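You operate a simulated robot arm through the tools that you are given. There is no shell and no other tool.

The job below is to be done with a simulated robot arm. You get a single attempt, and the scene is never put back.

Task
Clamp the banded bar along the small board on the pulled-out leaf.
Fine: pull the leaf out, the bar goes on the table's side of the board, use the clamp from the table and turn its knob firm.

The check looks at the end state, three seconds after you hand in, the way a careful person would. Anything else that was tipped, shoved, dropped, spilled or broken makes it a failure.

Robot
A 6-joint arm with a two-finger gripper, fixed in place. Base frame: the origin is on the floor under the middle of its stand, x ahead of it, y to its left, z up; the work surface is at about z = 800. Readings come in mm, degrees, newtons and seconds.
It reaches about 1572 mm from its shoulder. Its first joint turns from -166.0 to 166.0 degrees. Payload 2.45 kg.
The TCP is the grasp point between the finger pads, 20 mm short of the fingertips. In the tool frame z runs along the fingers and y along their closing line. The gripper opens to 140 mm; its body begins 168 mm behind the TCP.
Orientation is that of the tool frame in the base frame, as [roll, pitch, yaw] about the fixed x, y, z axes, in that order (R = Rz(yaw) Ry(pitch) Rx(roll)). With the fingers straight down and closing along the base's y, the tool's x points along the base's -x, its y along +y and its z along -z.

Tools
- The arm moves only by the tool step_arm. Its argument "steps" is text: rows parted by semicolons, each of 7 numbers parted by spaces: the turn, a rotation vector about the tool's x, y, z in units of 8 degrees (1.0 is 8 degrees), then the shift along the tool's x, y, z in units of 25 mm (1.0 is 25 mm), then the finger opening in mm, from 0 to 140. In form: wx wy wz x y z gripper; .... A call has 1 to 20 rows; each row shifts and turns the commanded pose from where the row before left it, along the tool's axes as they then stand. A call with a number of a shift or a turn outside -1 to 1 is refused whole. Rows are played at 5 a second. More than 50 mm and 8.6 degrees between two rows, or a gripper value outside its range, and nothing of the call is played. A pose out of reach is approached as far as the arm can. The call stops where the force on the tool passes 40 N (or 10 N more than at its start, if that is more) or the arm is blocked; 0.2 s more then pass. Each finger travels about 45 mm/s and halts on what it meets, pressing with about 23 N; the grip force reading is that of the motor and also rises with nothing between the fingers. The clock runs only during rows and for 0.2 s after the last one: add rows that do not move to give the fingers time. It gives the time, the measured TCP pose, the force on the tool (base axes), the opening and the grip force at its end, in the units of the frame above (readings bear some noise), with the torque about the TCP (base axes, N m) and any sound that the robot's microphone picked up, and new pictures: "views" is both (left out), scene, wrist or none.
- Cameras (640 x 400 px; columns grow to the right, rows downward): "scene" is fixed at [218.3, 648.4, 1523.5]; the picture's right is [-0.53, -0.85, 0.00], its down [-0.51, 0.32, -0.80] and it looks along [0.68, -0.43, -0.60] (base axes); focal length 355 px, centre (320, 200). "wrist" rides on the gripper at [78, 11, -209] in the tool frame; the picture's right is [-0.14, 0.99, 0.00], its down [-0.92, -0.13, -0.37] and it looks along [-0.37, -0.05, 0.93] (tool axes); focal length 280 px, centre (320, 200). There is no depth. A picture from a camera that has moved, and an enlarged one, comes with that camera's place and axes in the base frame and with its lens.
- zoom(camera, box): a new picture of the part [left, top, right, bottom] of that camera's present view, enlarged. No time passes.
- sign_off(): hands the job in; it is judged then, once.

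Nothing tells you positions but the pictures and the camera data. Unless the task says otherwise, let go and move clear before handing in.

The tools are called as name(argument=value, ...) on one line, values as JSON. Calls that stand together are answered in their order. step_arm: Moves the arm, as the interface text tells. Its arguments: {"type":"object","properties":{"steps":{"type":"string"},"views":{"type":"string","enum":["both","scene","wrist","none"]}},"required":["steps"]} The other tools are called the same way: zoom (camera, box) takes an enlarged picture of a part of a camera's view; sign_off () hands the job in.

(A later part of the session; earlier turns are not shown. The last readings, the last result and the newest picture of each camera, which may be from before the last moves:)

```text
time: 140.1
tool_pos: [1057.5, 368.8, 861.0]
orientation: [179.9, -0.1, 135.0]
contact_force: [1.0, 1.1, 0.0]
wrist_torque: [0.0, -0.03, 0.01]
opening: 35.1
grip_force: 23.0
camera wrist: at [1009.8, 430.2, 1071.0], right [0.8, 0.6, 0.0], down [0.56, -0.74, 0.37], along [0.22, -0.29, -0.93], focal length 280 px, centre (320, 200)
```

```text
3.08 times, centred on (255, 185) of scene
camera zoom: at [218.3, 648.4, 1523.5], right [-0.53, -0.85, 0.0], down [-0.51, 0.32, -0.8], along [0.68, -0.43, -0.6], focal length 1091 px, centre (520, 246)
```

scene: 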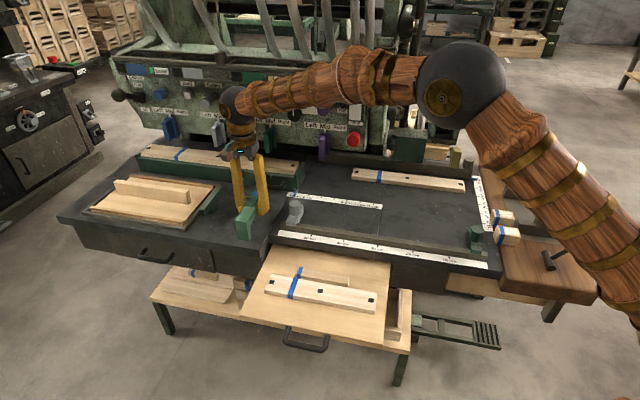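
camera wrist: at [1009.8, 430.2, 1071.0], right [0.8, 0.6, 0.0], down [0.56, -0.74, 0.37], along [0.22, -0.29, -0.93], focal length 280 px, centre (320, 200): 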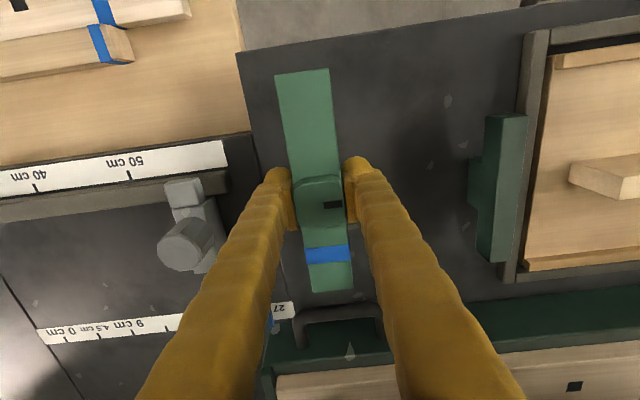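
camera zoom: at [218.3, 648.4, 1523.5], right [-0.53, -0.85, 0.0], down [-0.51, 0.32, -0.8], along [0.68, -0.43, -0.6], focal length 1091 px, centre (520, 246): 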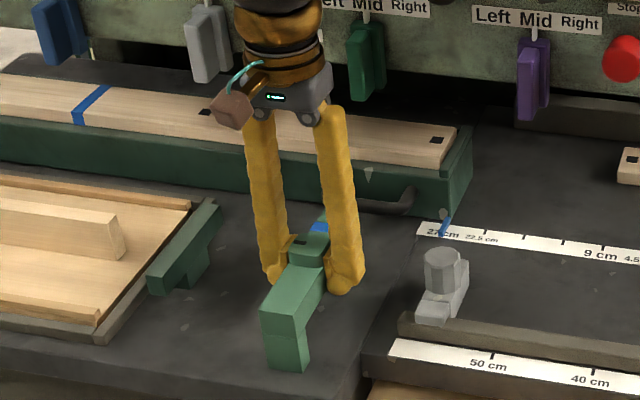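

Clamp gripped (35 mm). Lift it straight up.

step_arm(steps="0 0 0 0 0 -0.3 20; 0 0 0 0 0 -0.6 20; 0 0 0 0 0 -0.8 20; 0 0 0 0 0 -0.8 20; 0 0 0 0 0 -0.8 20; 0 0 0 0 0 -0.7 20", views="both")

zoom(camera="scene", box=[200, 100, 310, 230])

```text
time: 141.5
tool_pos: [1058.0, 369.3, 961.9]
orientation: [180.0, 0.0, 135.1]
contact_force: [-0.7, -0.4, -4.3]
wrist_torque: [0.0, 0.02, 0.0]
opening: 35.2
grip_force: 23.0
camera wrist: at [1010.2, 430.4, 1171.7], right [0.8, 0.6, 0.0], down [0.56, -0.74, 0.37], along [0.22, -0.29, -0.93], focal length 280 px, centre (320, 200)
```

scene: 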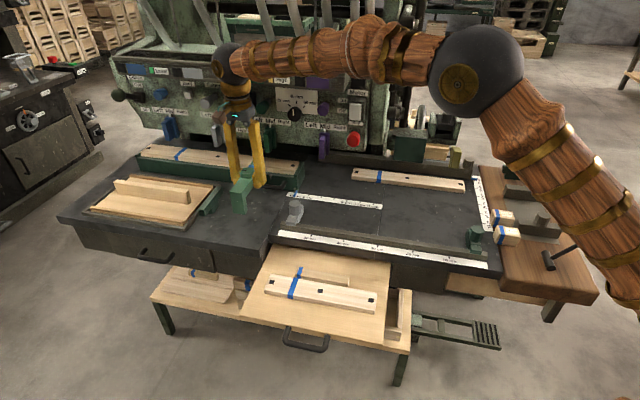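
wrist: 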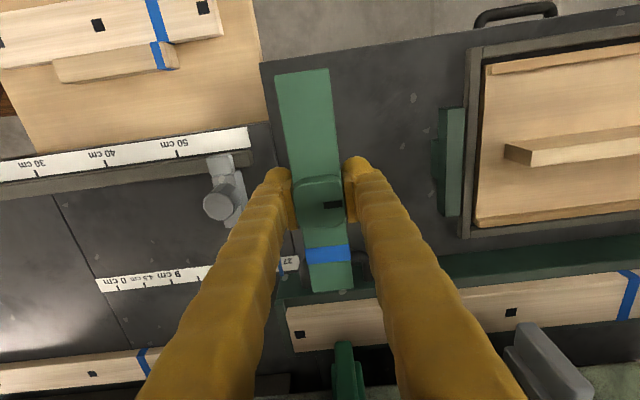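

```text
3.08 times, centred on (255, 165) of scene
camera zoom: at [218.3, 648.4, 1523.5], right [-0.53, -0.85, 0.0], down [-0.51, 0.32, -0.8], along [0.68, -0.43, -0.6], focal length 1091 px, centre (520, 308)
```

zoom: 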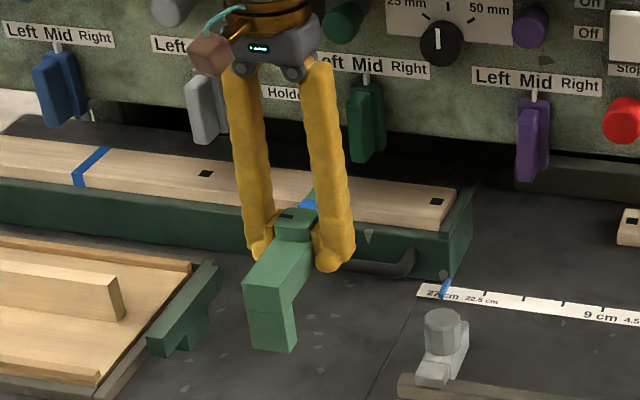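

Clamp lifted. Carry it over the bar/board pair on the leaf (target centre u≈757, n≈−314).

step_arm(steps="0 0 0 0.629 -0.915 0 20; 0 0 0 0.629 -0.915 0 20; 0 0 0 0.629 -0.915 0 20; 0 0 0 0.629 -0.915 0 20; 0 0 0 0.629 -0.915 0 20; 0 0 0 0.629 -0.915 0 20; 0 0 0 0.629 -0.915 0 20; 0 0 0 0.629 -0.915 0 20; 0 0 0 0.629 -0.915 0 20; 0 0 0 0.629 -0.915 0 20; 0 0 0 0.629 -0.915 0 20; 0 0 0 0 0 0 20", views="both")

zoom(camera="wrist", box=[160, 0, 480, 280])

zoom(camera="scene", box=[240, 180, 400, 320])

```text
time: 144.1
tool_pos: [758.0, 312.4, 961.1]
orientation: [179.9, 0.0, 135.0]
contact_force: [0.2, -0.4, -3.7]
wrist_torque: [0.04, 0.05, 0.0]
opening: 35.1
grip_force: 23.5
camera wrist: at [709.6, 373.0, 1170.7], right [0.8, 0.6, 0.0], down [0.56, -0.74, 0.37], along [0.22, -0.29, -0.93], focal length 280 px, centre (320, 200)
```

scene: 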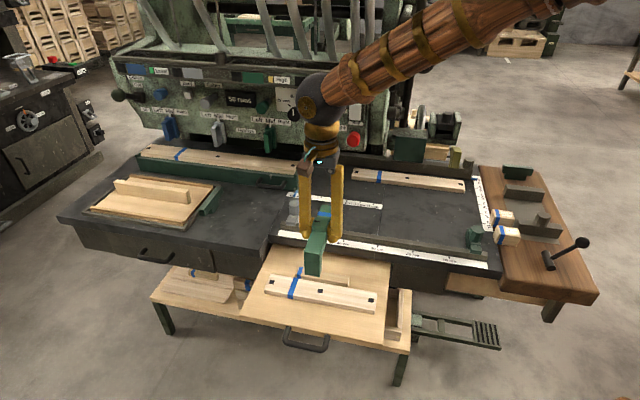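
wrist: 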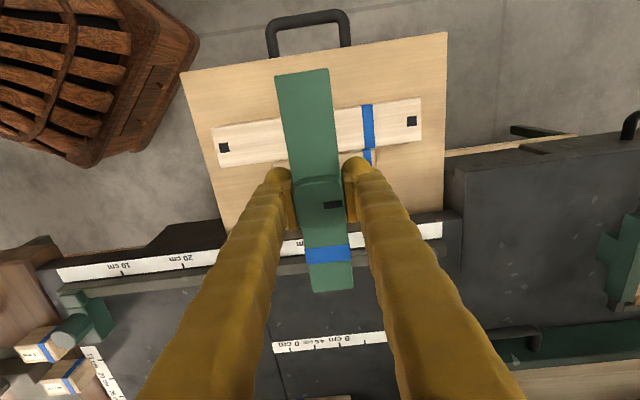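

```text
1.43 times, centred on (320, 140) of wrist
camera zoom: at [709.6, 373.0, 1170.7], right [0.8, 0.6, 0.0], down [0.56, -0.74, 0.37], along [0.22, -0.29, -0.93], focal length 401 px, centre (320, 286)
```

zoom: 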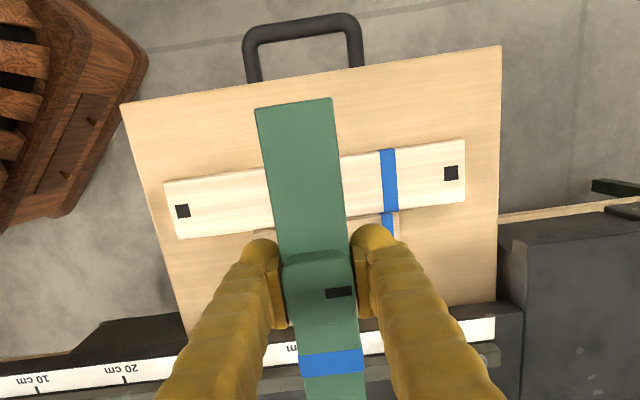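

```text
2.86 times, centred on (320, 250) of scene
camera zoom: at [218.3, 648.4, 1523.5], right [-0.53, -0.85, 0.0], down [-0.51, 0.32, -0.8], along [0.68, -0.43, -0.6], focal length 1013 px, centre (320, 57)
```

zoom: 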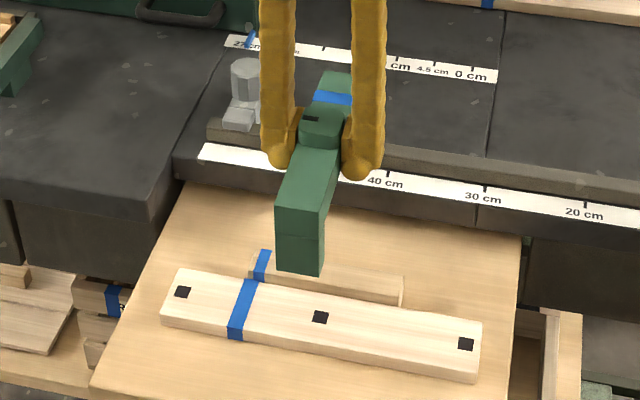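

Alignment checks: pair spans n −358…−271, clamp centre n −315 with ±68 mm inner opening. Lower.

step_arm(steps="0 0 0 0 0 0.9 20; 0 0 0 0 0 0.9 20; 0 0 0 0 0 0.9 20; 0 0 0 0 0 0.9 20; 0 0 0 0 0 0.9 20; 0 0 0 0 0 0.9 20; 0 0 0 0 0 0 20", views="both")

zoom(camera="scene", box=[240, 200, 400, 320])

zoom(camera="wrist", box=[160, 0, 480, 280])

```text
time: 145.7
tool_pos: [758.9, 311.7, 827.1]
orientation: [179.9, 0.0, 135.0]
contact_force: [0.3, -0.6, -3.4]
wrist_torque: [0.03, 0.01, -0.01]
opening: 35.1
grip_force: 23.1
camera wrist: at [710.0, 373.8, 1036.8], right [0.8, 0.6, 0.0], down [0.56, -0.74, 0.37], along [0.22, -0.29, -0.93], focal length 280 px, centre (320, 200)
```

scene: 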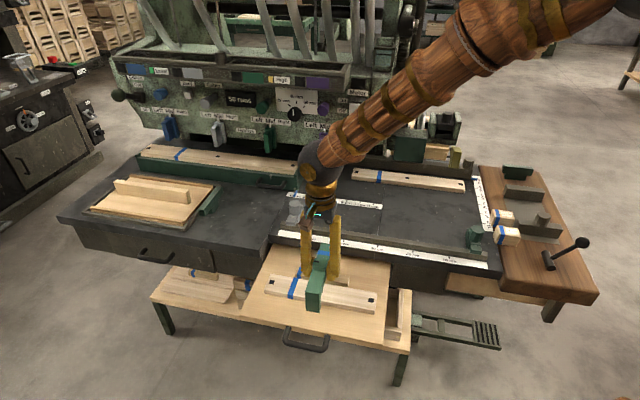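
wrist: 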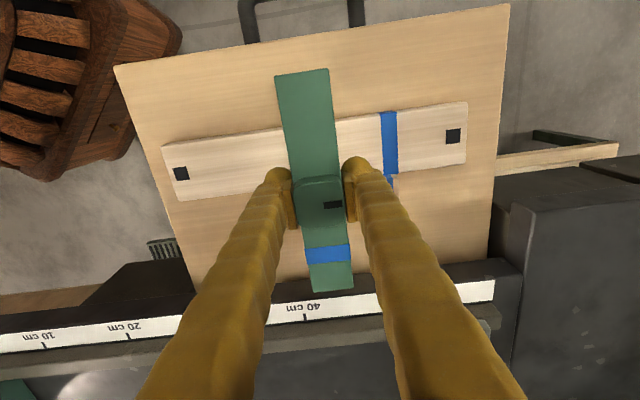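

```text
3.33 times, centred on (320, 260) of scene
camera zoom: at [218.3, 648.4, 1523.5], right [-0.53, -0.85, 0.0], down [-0.51, 0.32, -0.8], along [0.68, -0.43, -0.6], focal length 1182 px, centre (320, 0)
```

zoom: 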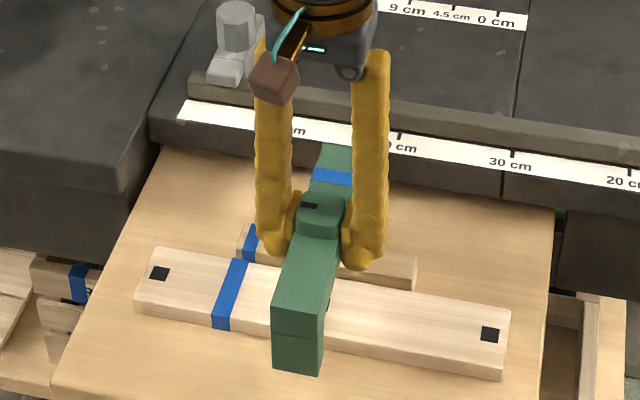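

```text
1.43 times, centred on (320, 140) of wrist
camera zoom: at [710.0, 373.8, 1036.8], right [0.8, 0.6, 0.0], down [0.56, -0.74, 0.37], along [0.22, -0.29, -0.93], focal length 401 px, centre (320, 286)
```

zoom: 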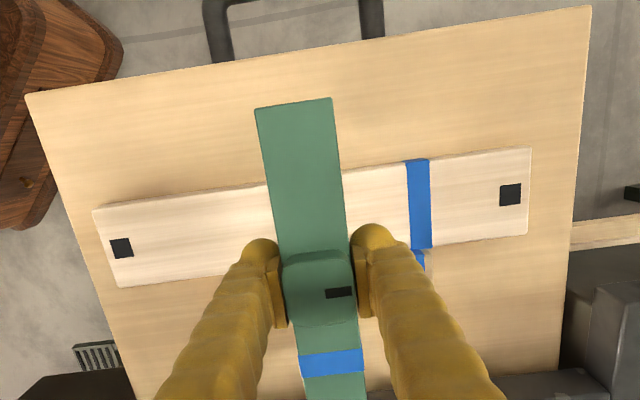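

Clamp straddles both pieces. Settle it slowly onto the leaf.

step_arm(steps="0 0 0 0 0 0.36 20; 0 0 0 0 0 0.36 20; 0 0 0 0 0 0.06 20; 0 0 0 0 0 0.06 20; 0 0 0 0 0 0 20", views="none")

step_arm(steps="0 0 0 0 0 0.06 20; 0 0 0 0 0 0.04 20; 0 0 0 0 0 0 20", views="none")

```text
time: 146.9
tool_pos: [758.0, 312.2, 806.7]
orientation: [179.9, 0.1, 135.0]
contact_force: [0.7, 0.1, -4.2]
wrist_torque: [0.03, 0.0, 0.0]
opening: 35.3
grip_force: 22.4
```

```text
time: 147.7
tool_pos: [757.9, 312.0, 804.1]
orientation: [179.9, 0.0, 135.0]
contact_force: [-1.0, -0.4, 20.4]
wrist_torque: [-0.04, 0.04, 0.01]
opening: 35.1
grip_force: 23.6
```

Clamp rests on the leaf. Release and back up a little to inspect.

step_arm(steps="0 0 0 0 0 -0.02 40; 0 0 0 0 0 0 50; 0 0 0 0 0 0 60; 0 0 0 0 0 -0.4 60; 0 0 0 0 0 -0.8 60; 0 0 0 0 0 -1 60; 0 0 0 0 0 -1 60; 0 0 0 0 0 -1 60", views="both")

zoom(camera="scene", box=[260, 230, 380, 320])

zoom(camera="wrist", box=[220, 30, 420, 250])

```text
time: 149.5
tool_pos: [757.4, 312.5, 908.0]
orientation: [179.9, 0.0, 135.0]
contact_force: [-0.5, 0.0, -0.7]
wrist_torque: [0.02, -0.01, 0.0]
opening: 60.5
grip_force: 0.0
camera wrist: at [709.4, 373.8, 1118.6], right [0.8, 0.6, 0.0], down [0.56, -0.74, 0.37], along [0.22, -0.29, -0.93], focal length 280 px, centre (320, 200)
```

scene: 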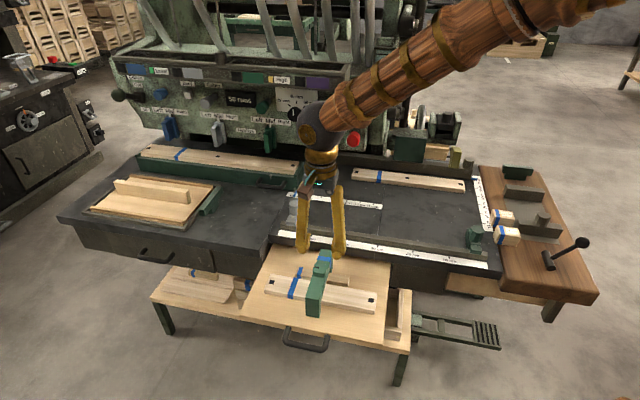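
wrist: 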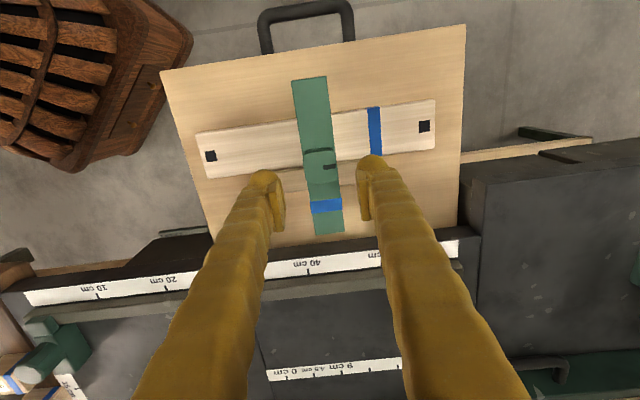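

```text
4.44 times, centred on (320, 275) of scene
camera zoom: at [218.3, 648.4, 1523.5], right [-0.53, -0.85, 0.0], down [-0.51, 0.32, -0.8], along [0.68, -0.43, -0.6], focal length 1576 px, centre (320, -133)
```

zoom: 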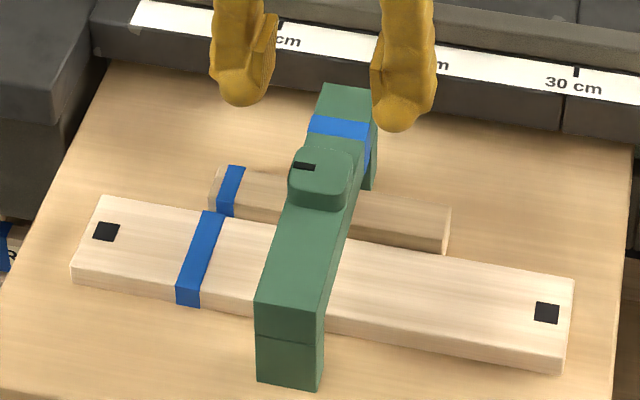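

```text
1.82 times, centred on (320, 140) of wrist
camera zoom: at [709.4, 373.8, 1118.6], right [0.8, 0.6, 0.0], down [0.56, -0.74, 0.37], along [0.22, -0.29, -0.93], focal length 510 px, centre (320, 309)
```

zoom: 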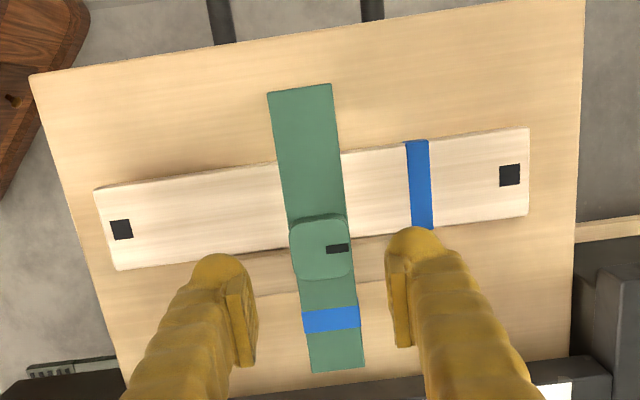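

Clamp is placed. Now grip the knob: descend with fingertips just above the beam, on both sides of the knob.

step_arm(steps="0 0 0 0.06 0 0 60; 0 0 0 0 0 0.88 60; 0 0 0 0 0 0.88 60; 0 0 0 0 0 0.86 60; 0 0 0 0 0 0 60", views="both")

zoom(camera="wrist", box=[240, 120, 400, 260])

zoom(camera="scene", box=[280, 230, 360, 310])

```text
time: 150.7
tool_pos: [756.3, 313.0, 842.8]
orientation: [180.0, 0.1, 135.1]
contact_force: [1.1, 0.0, 0.5]
wrist_torque: [0.0, 0.01, 0.03]
opening: 60.0
grip_force: 0.0
camera wrist: at [708.8, 374.7, 1053.0], right [0.8, 0.6, 0.0], down [0.56, -0.74, 0.37], along [0.22, -0.29, -0.93], focal length 280 px, centre (320, 200)
```

scene: 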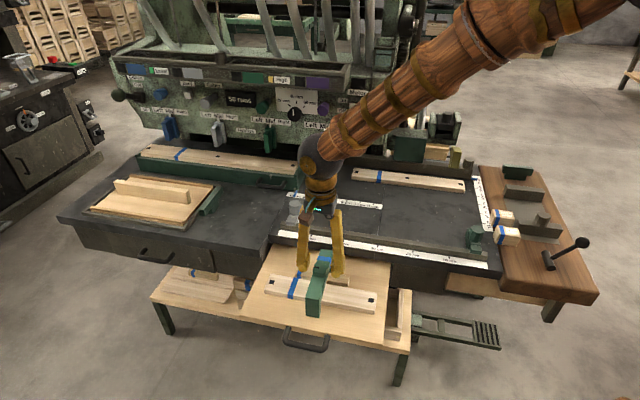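
wrist: 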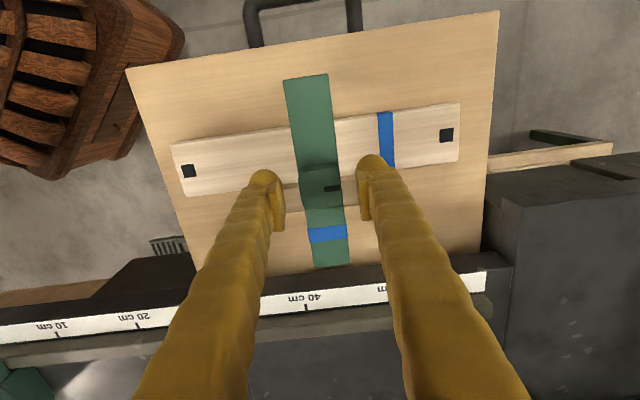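

```text
2.86 times, centred on (320, 190) of wrist
camera zoom: at [708.8, 374.7, 1053.0], right [0.8, 0.6, 0.0], down [0.56, -0.74, 0.37], along [0.22, -0.29, -0.93], focal length 801 px, centre (320, 229)
```

zoom: 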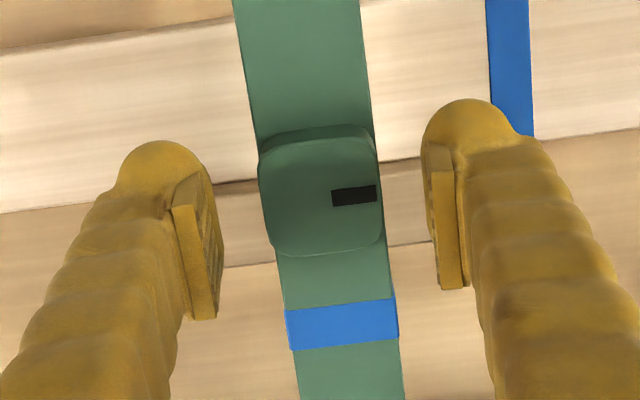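

```text
5.00 times, centred on (320, 270) of scene
camera zoom: at [218.3, 648.4, 1523.5], right [-0.53, -0.85, 0.0], down [-0.51, 0.32, -0.8], along [0.68, -0.43, -0.6], focal length 1773 px, centre (320, -150)
```

zoom: 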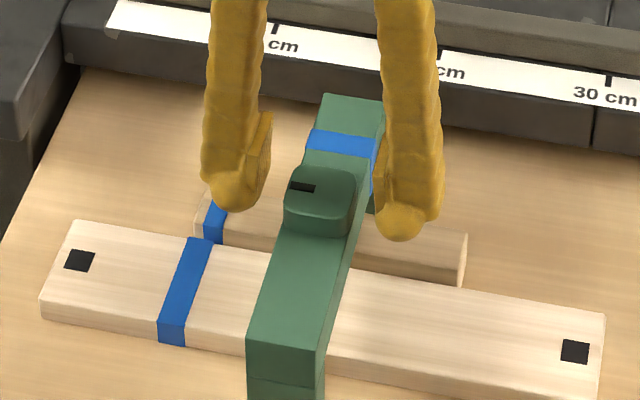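

Shift 2.5 mm to centre on the knob and close on it.

step_arm(steps="0 0 0 0.1 0 0 60; 0 0 0 0 0 0 50; 0 0 0 0 0 0 40; 0 0 0 0 0 0 30; 0 0 0 0 0 0 20; 0 0 0 0 0 0 20", views="both")

zoom(camera="scene", box=[280, 230, 360, 310])

```text
time: 151.8
tool_pos: [757.1, 314.7, 851.6]
orientation: [179.5, 0.2, 135.1]
contact_force: [-24.1, -19.3, 90.3]
wrist_torque: [-1.17, 1.47, -0.02]
opening: 18.5
grip_force: 18.2
stopped in row 5: the force on the tool passed its limit at 50 N (the readings are from after the stop); the commanded pose is now the measured one
camera wrist: at [707.2, 375.6, 1060.9], right [0.8, 0.6, 0.01], down [0.56, -0.74, 0.37], along [0.23, -0.29, -0.93], focal length 280 px, centre (320, 200)
```

scene: 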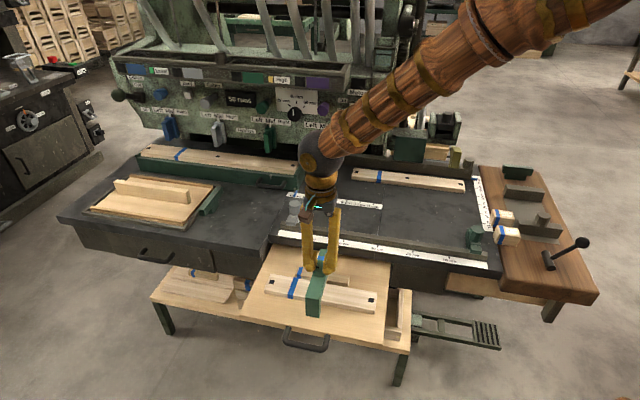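
wrist: 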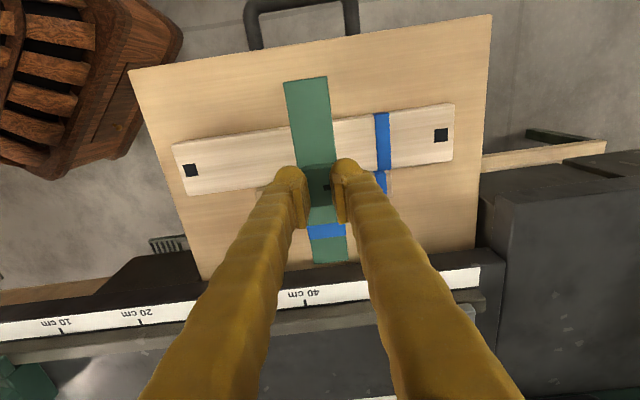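

```text
5.00 times, centred on (320, 270) of scene
camera zoom: at [218.3, 648.4, 1523.5], right [-0.53, -0.85, 0.0], down [-0.51, 0.32, -0.8], along [0.68, -0.43, -0.6], focal length 1773 px, centre (320, -150)
```

zoom: 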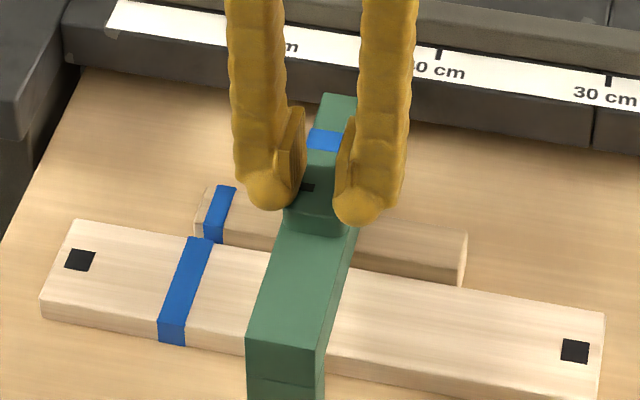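

The rounded tips slid up over the knob. Open and lift to release the load right away.

step_arm(steps="0 0 0 0 0 -0.2 30; 0 0 0 0 0 -0.3 45; 0 0 0 0 0 -0.5 60; 0 0 0 0 0 -0.8 60; 0 0 0 0 0 -1 60", views="both")

zoom(camera="scene", box=[260, 230, 380, 320])

zoom(camera="wrist", box=[220, 60, 420, 260])

```text
time: 153.0
tool_pos: [755.0, 315.9, 916.3]
orientation: [179.8, 0.0, 134.9]
contact_force: [0.5, -0.4, 0.9]
wrist_torque: [0.01, -0.04, 0.0]
opening: 60.1
grip_force: 0.0
camera wrist: at [707.3, 376.4, 1125.5], right [0.8, 0.6, 0.0], down [0.56, -0.74, 0.37], along [0.23, -0.29, -0.93], focal length 280 px, centre (320, 200)
```

scene: 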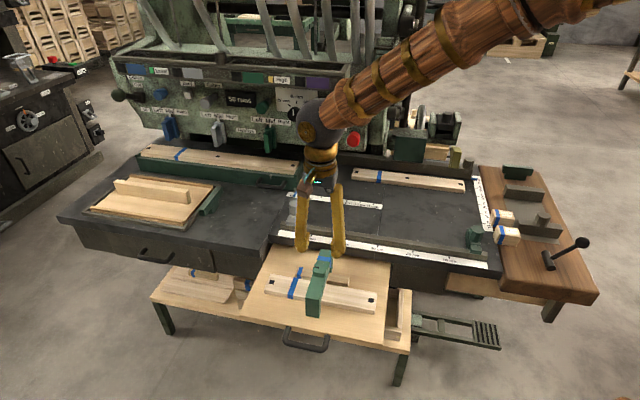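
wrist: 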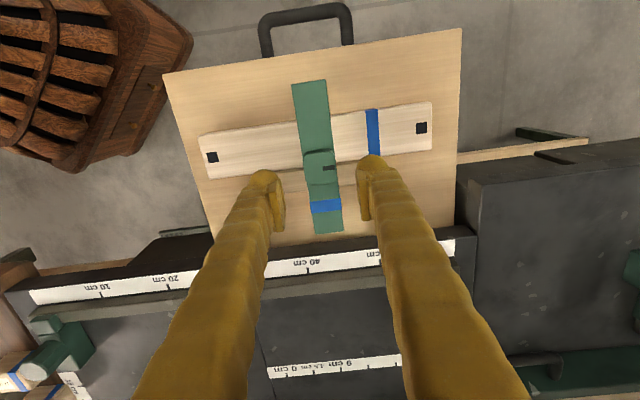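

```text
4.44 times, centred on (320, 275) of scene
camera zoom: at [218.3, 648.4, 1523.5], right [-0.53, -0.85, 0.0], down [-0.51, 0.32, -0.8], along [0.68, -0.43, -0.6], focal length 1576 px, centre (320, -133)
```

zoom: 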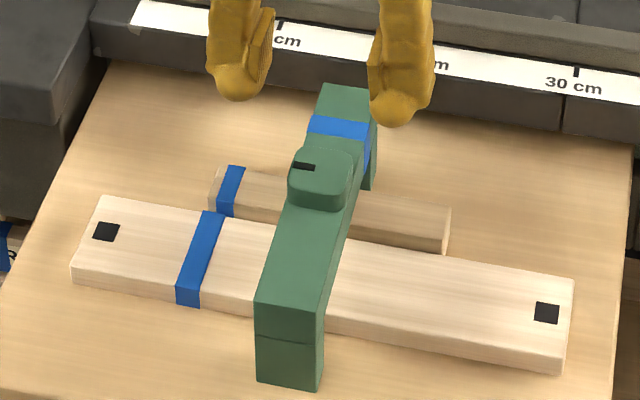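

```text
2.00 times, centred on (320, 160) of wrist
camera zoom: at [707.3, 376.4, 1125.5], right [0.8, 0.6, 0.0], down [0.56, -0.74, 0.37], along [0.23, -0.29, -0.93], focal length 561 px, centre (320, 280)
```

zoom: 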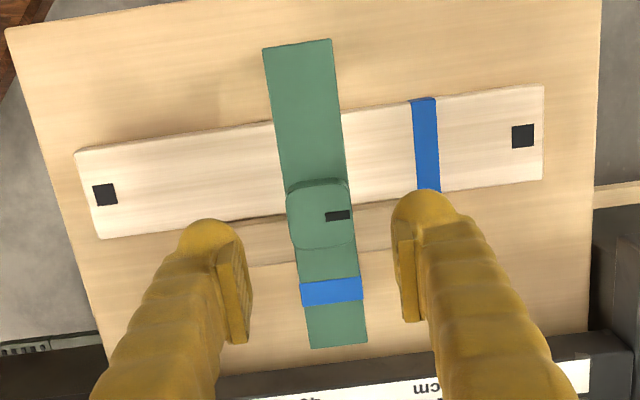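

Nothing moved. I need a better look at the knob's profile to grip it properly.

zoom(camera="scene", box=[310, 253, 334, 275])

zoom(camera="wrist", box=[295, 140, 345, 190])

zoom(camera="scene", box=[290, 220, 350, 262])

```text
16.00 times, centred on (322, 264) of scene
camera zoom: at [218.3, 648.4, 1523.5], right [-0.53, -0.85, 0.0], down [-0.51, 0.32, -0.8], along [0.68, -0.43, -0.6], focal length 5673 px, centre (288, -824)
```

zoom: 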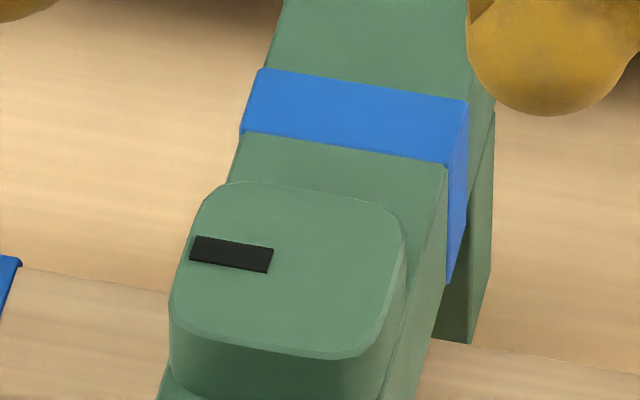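

```text
8.00 times, centred on (320, 165) of wrist
camera zoom: at [707.3, 376.4, 1125.5], right [0.8, 0.6, 0.0], down [0.56, -0.74, 0.37], along [0.23, -0.29, -0.93], focal length 2243 px, centre (320, 480)
```

zoom: 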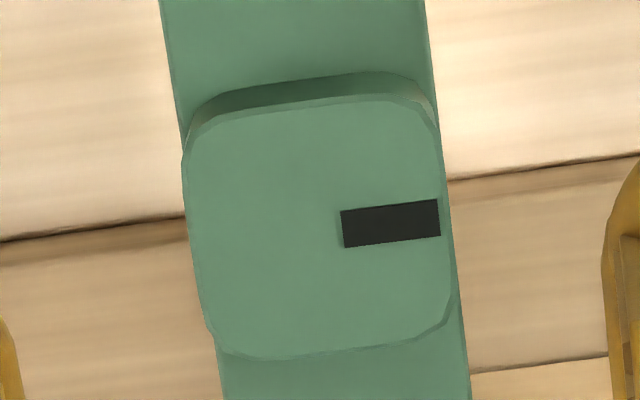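

```text
9.52 times, centred on (320, 241) of scene
camera zoom: at [218.3, 648.4, 1523.5], right [-0.53, -0.85, 0.0], down [-0.51, 0.32, -0.8], along [0.68, -0.43, -0.6], focal length 3377 px, centre (320, -190)
```

zoom: 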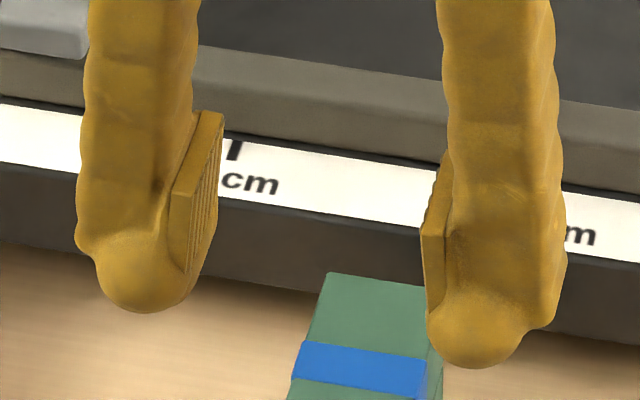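

The knob is a ~35 mm rounded square, about 15 mm tall. I need the fingertips lower, just above the beam. I'll rotate to close along the beam, touch the beam top lightly to find its height, then grip.

step_arm(steps="0 0 0 -0.11 0 0 80; 0 0 -0.9375 0 0 0 80; 0 0 -0.9375 0 0 0 80; 0 0 -0.9375 0 0 0 80; 0 0 -0.9375 0 0 0 80; 0 0 -0.9375 0 0 0 80; 0 0 -0.9375 0 0 0 80; 0 0 -0.9375 0 0 0 80; 0 0 -0.9375 0 0 0 80; 0 0 -0.9375 0 0 0 80; 0 0 -0.9375 0 0 0 80; 0 0 -0.9375 0 0 0 80; 0 0 -0.9375 0 0 0 80; 0 0 0 0 0 0 80", views="both")

zoom(camera="wrist", box=[240, 90, 400, 230])

```text
time: 156.0
tool_pos: [758.5, 312.5, 916.8]
orientation: [-179.9, 0.2, -134.9]
contact_force: [-0.7, -0.1, 0.0]
wrist_torque: [0.01, 0.0, -0.01]
opening: 79.6
grip_force: 0.1
camera wrist: at [694.2, 263.9, 1125.6], right [-0.6, 0.8, 0.0], down [0.74, 0.56, 0.37], along [0.3, 0.22, -0.93], focal length 280 px, centre (320, 200)
```

scene: 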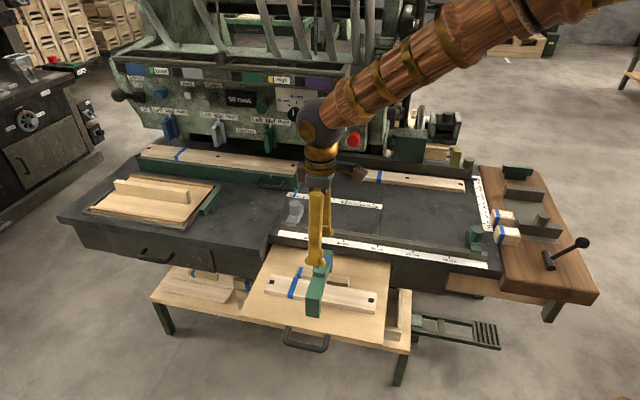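
wrist: 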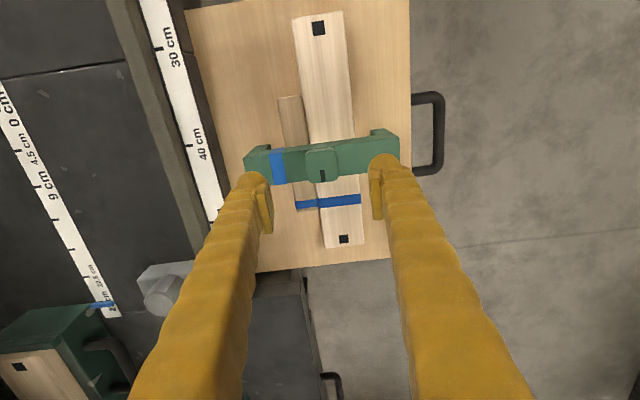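

```text
2.86 times, centred on (320, 160) of wrist
camera zoom: at [694.2, 263.9, 1125.6], right [-0.6, 0.8, 0.0], down [0.74, 0.56, 0.37], along [0.3, 0.22, -0.93], focal length 801 px, centre (320, 314)
```

zoom: 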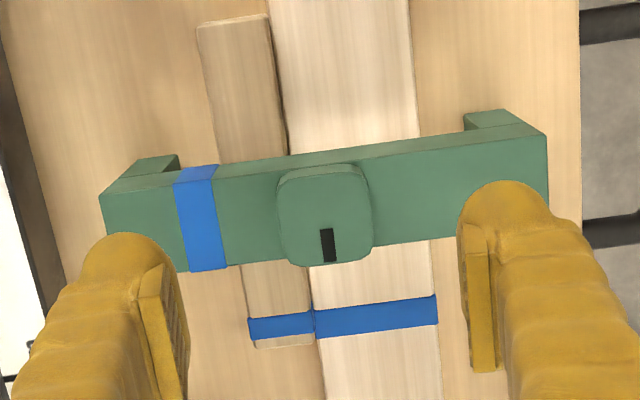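

Great view. Knob is ~2 mm to the right; correct and lower toward the beam top slowly.

step_arm(steps="0 0 0 0 0.07 0 70; 0 0 0 0 0 0.98 60; 0 0 0 0 0 0.98 60; 0 0 0 0 0 0.96 60; 0 0 0 0 0 0 60", views="none")

step_arm(steps="0 0 0 0 0 0.06 60; 0 0 0 0 0 0.04 60; 0 0 0 0 0 0 60", views="scene")

zoom(camera="scene", box=[280, 230, 360, 310])

```text
time: 157.2
tool_pos: [756.8, 315.3, 843.1]
orientation: [-179.9, 0.2, -135.0]
contact_force: [-0.5, 0.1, 0.4]
wrist_torque: [-0.01, 0.0, 0.01]
opening: 60.4
grip_force: 0.1
```

```text
time: 158.0
tool_pos: [758.5, 314.2, 841.5]
orientation: [-180.0, 0.2, -135.0]
contact_force: [-0.3, 0.3, 0.5]
wrist_torque: [0.01, -0.01, 0.0]
opening: 60.2
grip_force: 0.0
```

scene: 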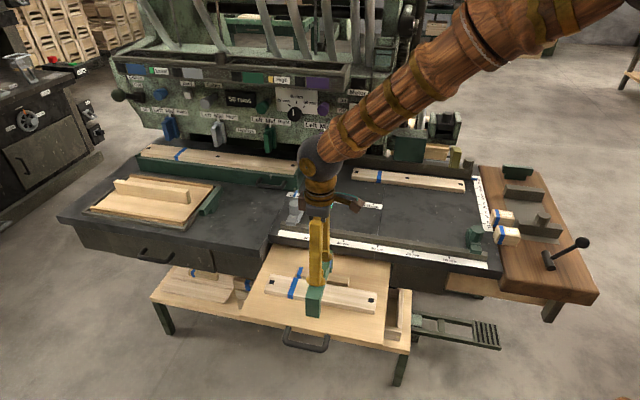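

```text
5.00 times, centred on (320, 270) of scene
camera zoom: at [218.3, 648.4, 1523.5], right [-0.53, -0.85, 0.0], down [-0.51, 0.32, -0.8], along [0.68, -0.43, -0.6], focal length 1773 px, centre (320, -150)
```

zoom: 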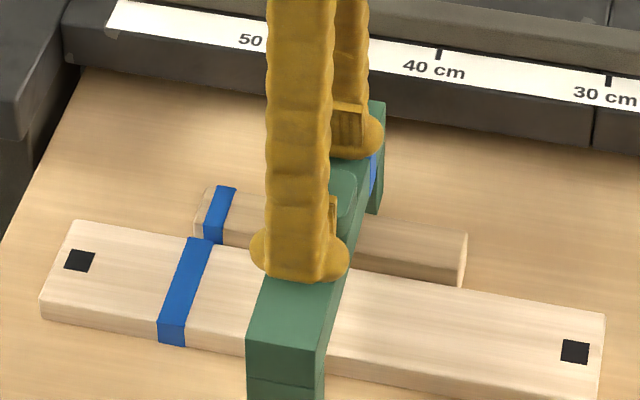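

Continue lowering in ~1 mm steps until light contact.

step_arm(steps="0 0 0 0 0 0.04 60; 0 0 0 0 0 0.04 60; 0 0 0 0 0 0 60", views="none")

step_arm(steps="0 0 0 0 0 0.04 60; 0 0 0 0 0 0 60; 0 0 0 0 0 0 60", views="none")

```text
time: 158.8
tool_pos: [756.8, 314.5, 839.1]
orientation: [-179.9, 0.2, -135.1]
contact_force: [-0.1, -0.1, -0.3]
wrist_torque: [0.03, -0.04, 0.03]
opening: 60.1
grip_force: 0.2
```

```text
time: 159.6
tool_pos: [756.7, 315.0, 837.4]
orientation: [-180.0, 0.3, -135.0]
contact_force: [-0.5, 0.0, 0.5]
wrist_torque: [0.03, -0.01, -0.01]
opening: 60.2
grip_force: 0.1
```

step_arm(steps="0 0 0 0 0 0.04 60; 0 0 0 0 0 0 60; 0 0 0 0 0 0 60", views="none")

step_arm(steps="0 0 0 0 0 0.04 60; 0 0 0 0 0 0 60; 0 0 0 0 0 0 60", views="none")

```text
time: 160.4
tool_pos: [756.6, 314.4, 837.7]
orientation: [-179.9, 0.3, -134.9]
contact_force: [-0.7, 0.8, 2.7]
wrist_torque: [0.03, 0.1, 0.0]
opening: 59.9
grip_force: 0.2
```

```text
time: 161.2
tool_pos: [757.7, 314.7, 836.8]
orientation: [-179.9, 0.3, -135.0]
contact_force: [-5.1, -0.9, 22.0]
wrist_torque: [0.12, 0.35, 0.06]
opening: 60.2
grip_force: 0.4
```

Beam top found at z≈817. Raise ~1.5 mm and close on the knob.

step_arm(steps="0 0 0 0 0 -0.06 60; 0 0 0 0 0 0 50; 0 0 0 0 0 0 42; 0 0 0 0 0 0 36; 0 0 0 0 0 0 30; 0 0 0 0 0 0 30", views="both")

zoom(camera="wrist", box=[240, 110, 400, 250])

```text
time: 162.6
tool_pos: [757.1, 315.5, 837.9]
orientation: [-179.9, 0.2, -135.1]
contact_force: [2.4, 0.1, 14.8]
wrist_torque: [-0.01, 0.11, 0.0]
opening: 34.0
grip_force: 22.9
camera wrist: at [693.0, 265.5, 1046.8], right [-0.6, 0.8, 0.0], down [0.74, 0.56, 0.37], along [0.3, 0.22, -0.93], focal length 280 px, centre (320, 200)
```

scene: 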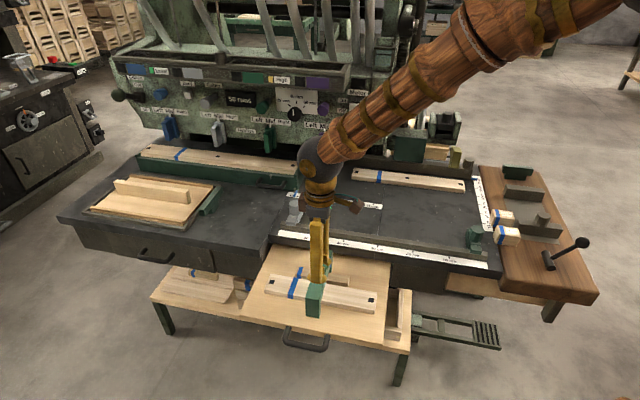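
wrist: 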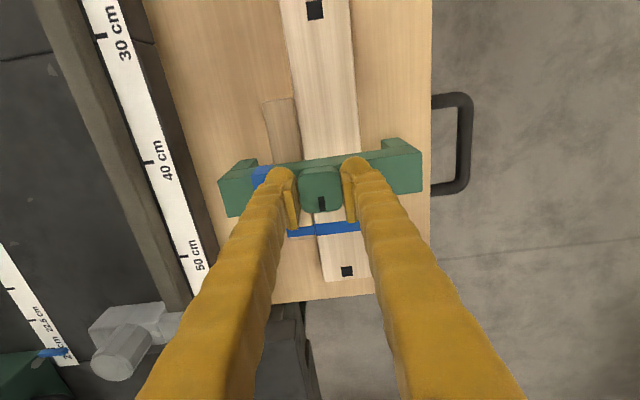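

```text
2.86 times, centred on (320, 180) of wrist
camera zoom: at [693.0, 265.5, 1046.8], right [-0.6, 0.8, 0.0], down [0.74, 0.56, 0.37], along [0.3, 0.22, -0.93], focal length 801 px, centre (320, 257)
```

zoom: 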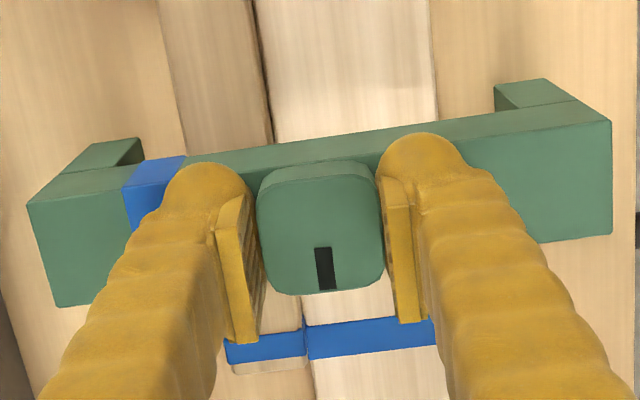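

Knob is gripped (34 mm). Try turning it clockwise ~16° gently and check.

step_arm(steps="0 0 0.5 0 0 0 30; 0 0 0.5 0 0 0 30; 0 0 0.5 0 0 0 30; 0 0 0.5 0 0 0 30; 0 0 0 0 0 0 30", views="both")

zoom(camera="wrist", box=[220, 100, 440, 260])

zoom(camera="scene", box=[260, 230, 380, 320])

```text
time: 163.8
tool_pos: [758.0, 314.7, 837.3]
orientation: [-180.0, 0.3, -151.1]
contact_force: [0.5, -1.0, 23.9]
wrist_torque: [0.0, 0.09, -0.07]
opening: 33.6
grip_force: 22.9
camera wrist: at [682.1, 284.4, 1046.7], right [-0.36, 0.93, 0.0], down [0.87, 0.33, 0.37], along [0.35, 0.13, -0.93], focal length 280 px, centre (320, 200)
```

scene: 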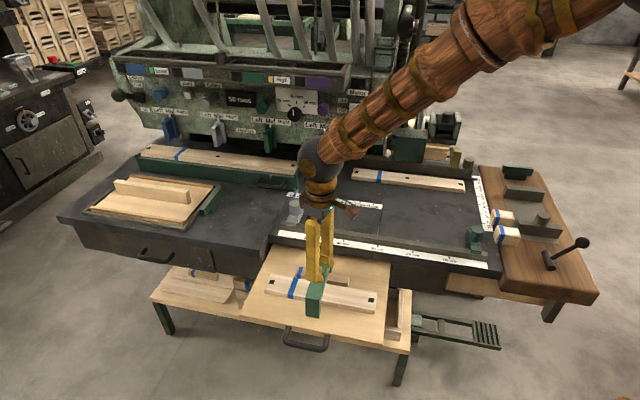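
wrist: 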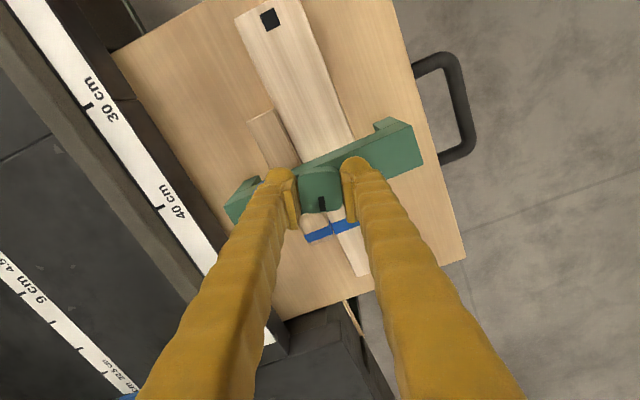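

```text
2.50 times, centred on (330, 180) of wrist
camera zoom: at [682.1, 284.4, 1046.7], right [-0.36, 0.93, 0.0], down [0.87, 0.33, 0.37], along [0.35, 0.13, -0.93], focal length 701 px, centre (295, 250)
```

zoom: 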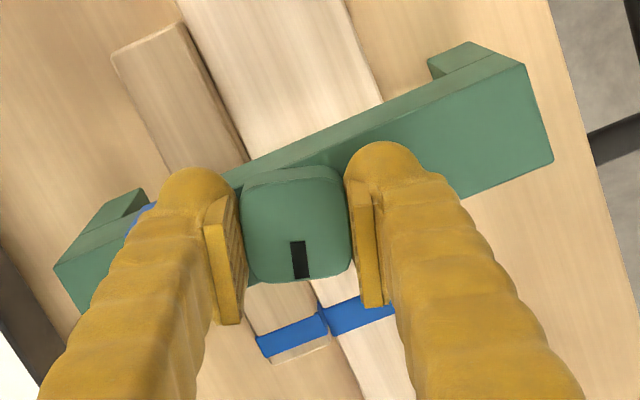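

```text
4.44 times, centred on (320, 275) of scene
camera zoom: at [218.3, 648.4, 1523.5], right [-0.53, -0.85, 0.0], down [-0.51, 0.32, -0.8], along [0.68, -0.43, -0.6], focal length 1576 px, centre (320, -133)
```

zoom: 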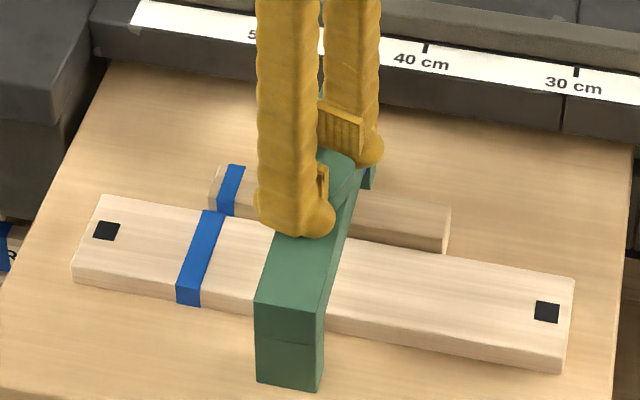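

The knob turns relative to the clamp body, which stays put. Continue clockwise to ~90°.

step_arm(steps="0 0 0.9 0 0 -0.02 30; 0 0 0.9 0 0 0 30; 0 0 0.9 0 0 0 30; 0 0 0.9 0 0 0 30; 0 0 0.9 0 0 0 30; 0 0 0.9 0 0 0 30; 0 0 0.9 0 0 0 30; 0 0 0.9 0 0 0 30; 0 0 0.9 0 0 0 30; 0 0 0.9 0 0 0 30; 0 0 0 0 0 0 30", views="both")

zoom(camera="wrist", box=[200, 60, 440, 280])

zoom(camera="scene", box=[260, 230, 380, 320])

```text
time: 166.2
tool_pos: [758.3, 313.8, 837.8]
orientation: [179.8, 0.2, 137.0]
contact_force: [1.4, -1.4, 2.9]
wrist_torque: [0.02, -0.01, -0.04]
opening: 33.8
grip_force: 22.9
camera wrist: at [706.1, 374.1, 1047.2], right [0.78, 0.63, 0.0], down [0.58, -0.72, 0.37], along [0.24, -0.28, -0.93], focal length 280 px, centre (320, 200)
```

scene: 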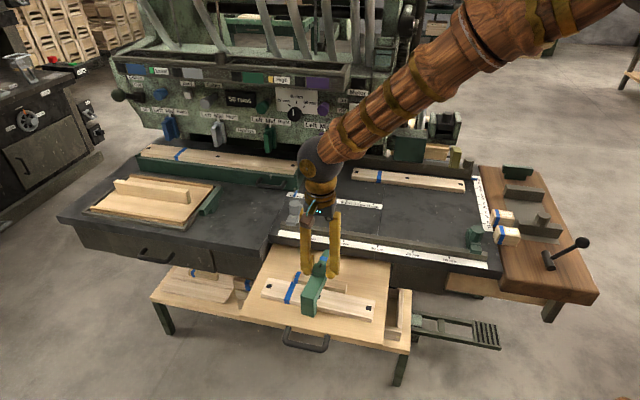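
wrist: 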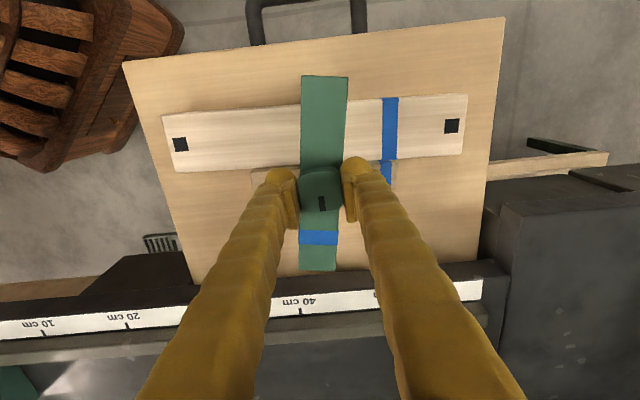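

```text
1.82 times, centred on (320, 170) of wrist
camera zoom: at [706.1, 374.1, 1047.2], right [0.78, 0.63, 0.0], down [0.58, -0.72, 0.37], along [0.24, -0.28, -0.93], focal length 510 px, centre (320, 254)
```

zoom: 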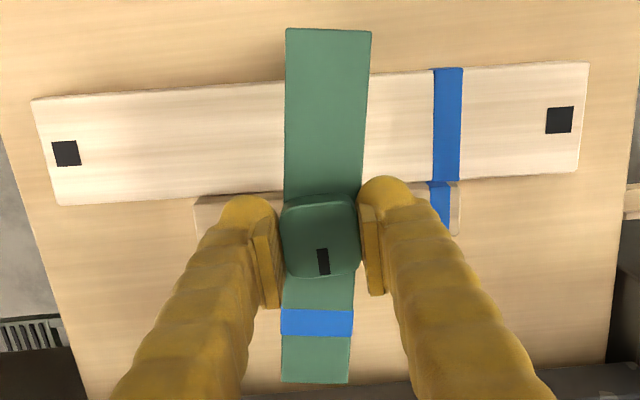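

```text
4.44 times, centred on (320, 275) of scene
camera zoom: at [218.3, 648.4, 1523.5], right [-0.53, -0.85, 0.0], down [-0.51, 0.32, -0.8], along [0.68, -0.43, -0.6], focal length 1576 px, centre (320, -133)
```

zoom: 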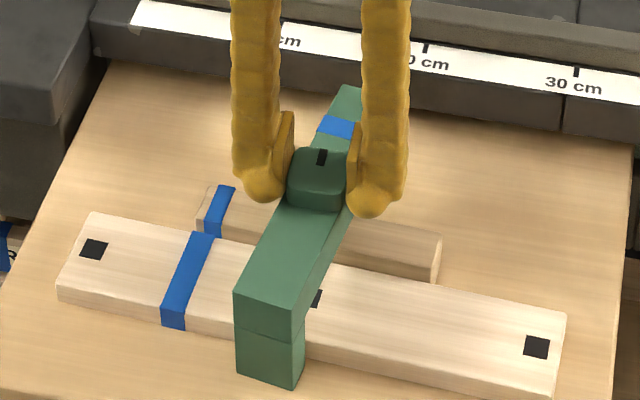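

The knob turned ~90°, but the clamp swung about 10° and the pair turned ~2°. I'll release and look from above before continuing.

step_arm(steps="0 0 0 0 0 0 45; 0 0 0 0 0 0 60; 0 0 0 0 0 -0.5 60; 0 0 0 0 0 -1 60; 0 0 0 0 0 -1 60; 0 0 0 0 0 -1 60; 0 0 0 0 0 0 60", views="both")

zoom(camera="wrist", box=[180, 30, 460, 250])

zoom(camera="scene", box=[260, 230, 380, 320])

```text
time: 167.8
tool_pos: [756.1, 314.5, 925.6]
orientation: [179.8, 0.1, 137.0]
contact_force: [0.5, -0.2, 0.2]
wrist_torque: [-0.03, 0.01, 0.01]
opening: 60.1
grip_force: 0.0
camera wrist: at [705.8, 374.4, 1134.8], right [0.78, 0.63, 0.0], down [0.59, -0.72, 0.37], along [0.24, -0.28, -0.93], focal length 280 px, centre (320, 200)
```

scene: 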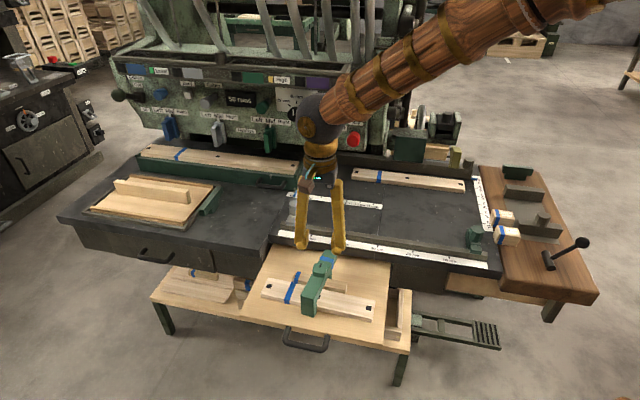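
wrist: 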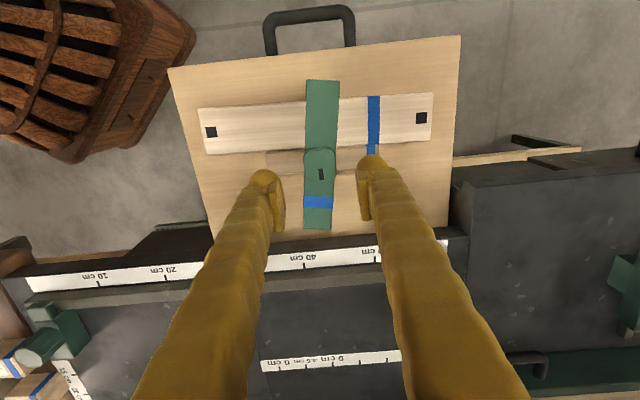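

```text
1.82 times, centred on (320, 140) of wrist
camera zoom: at [705.8, 374.4, 1134.8], right [0.78, 0.63, 0.0], down [0.59, -0.72, 0.37], along [0.24, -0.28, -0.93], focal length 510 px, centre (320, 309)
```

zoom: 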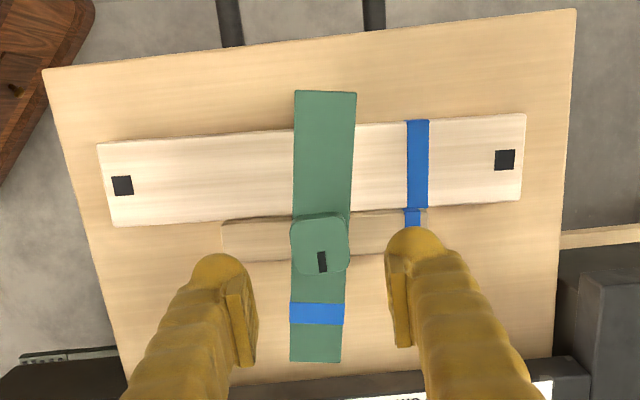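

```text
4.44 times, centred on (320, 275) of scene
camera zoom: at [218.3, 648.4, 1523.5], right [-0.53, -0.85, 0.0], down [-0.51, 0.32, -0.8], along [0.68, -0.43, -0.6], focal length 1576 px, centre (320, -133)
```

zoom: 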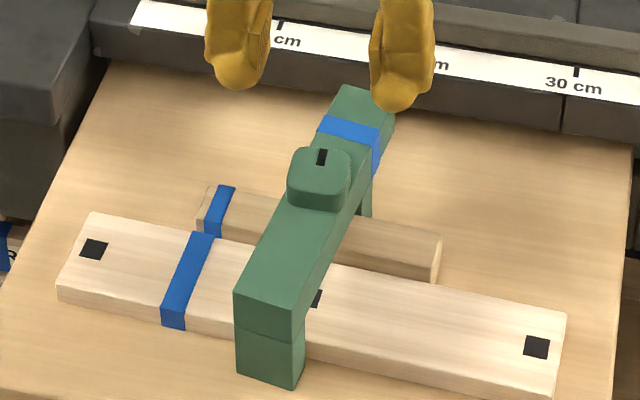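

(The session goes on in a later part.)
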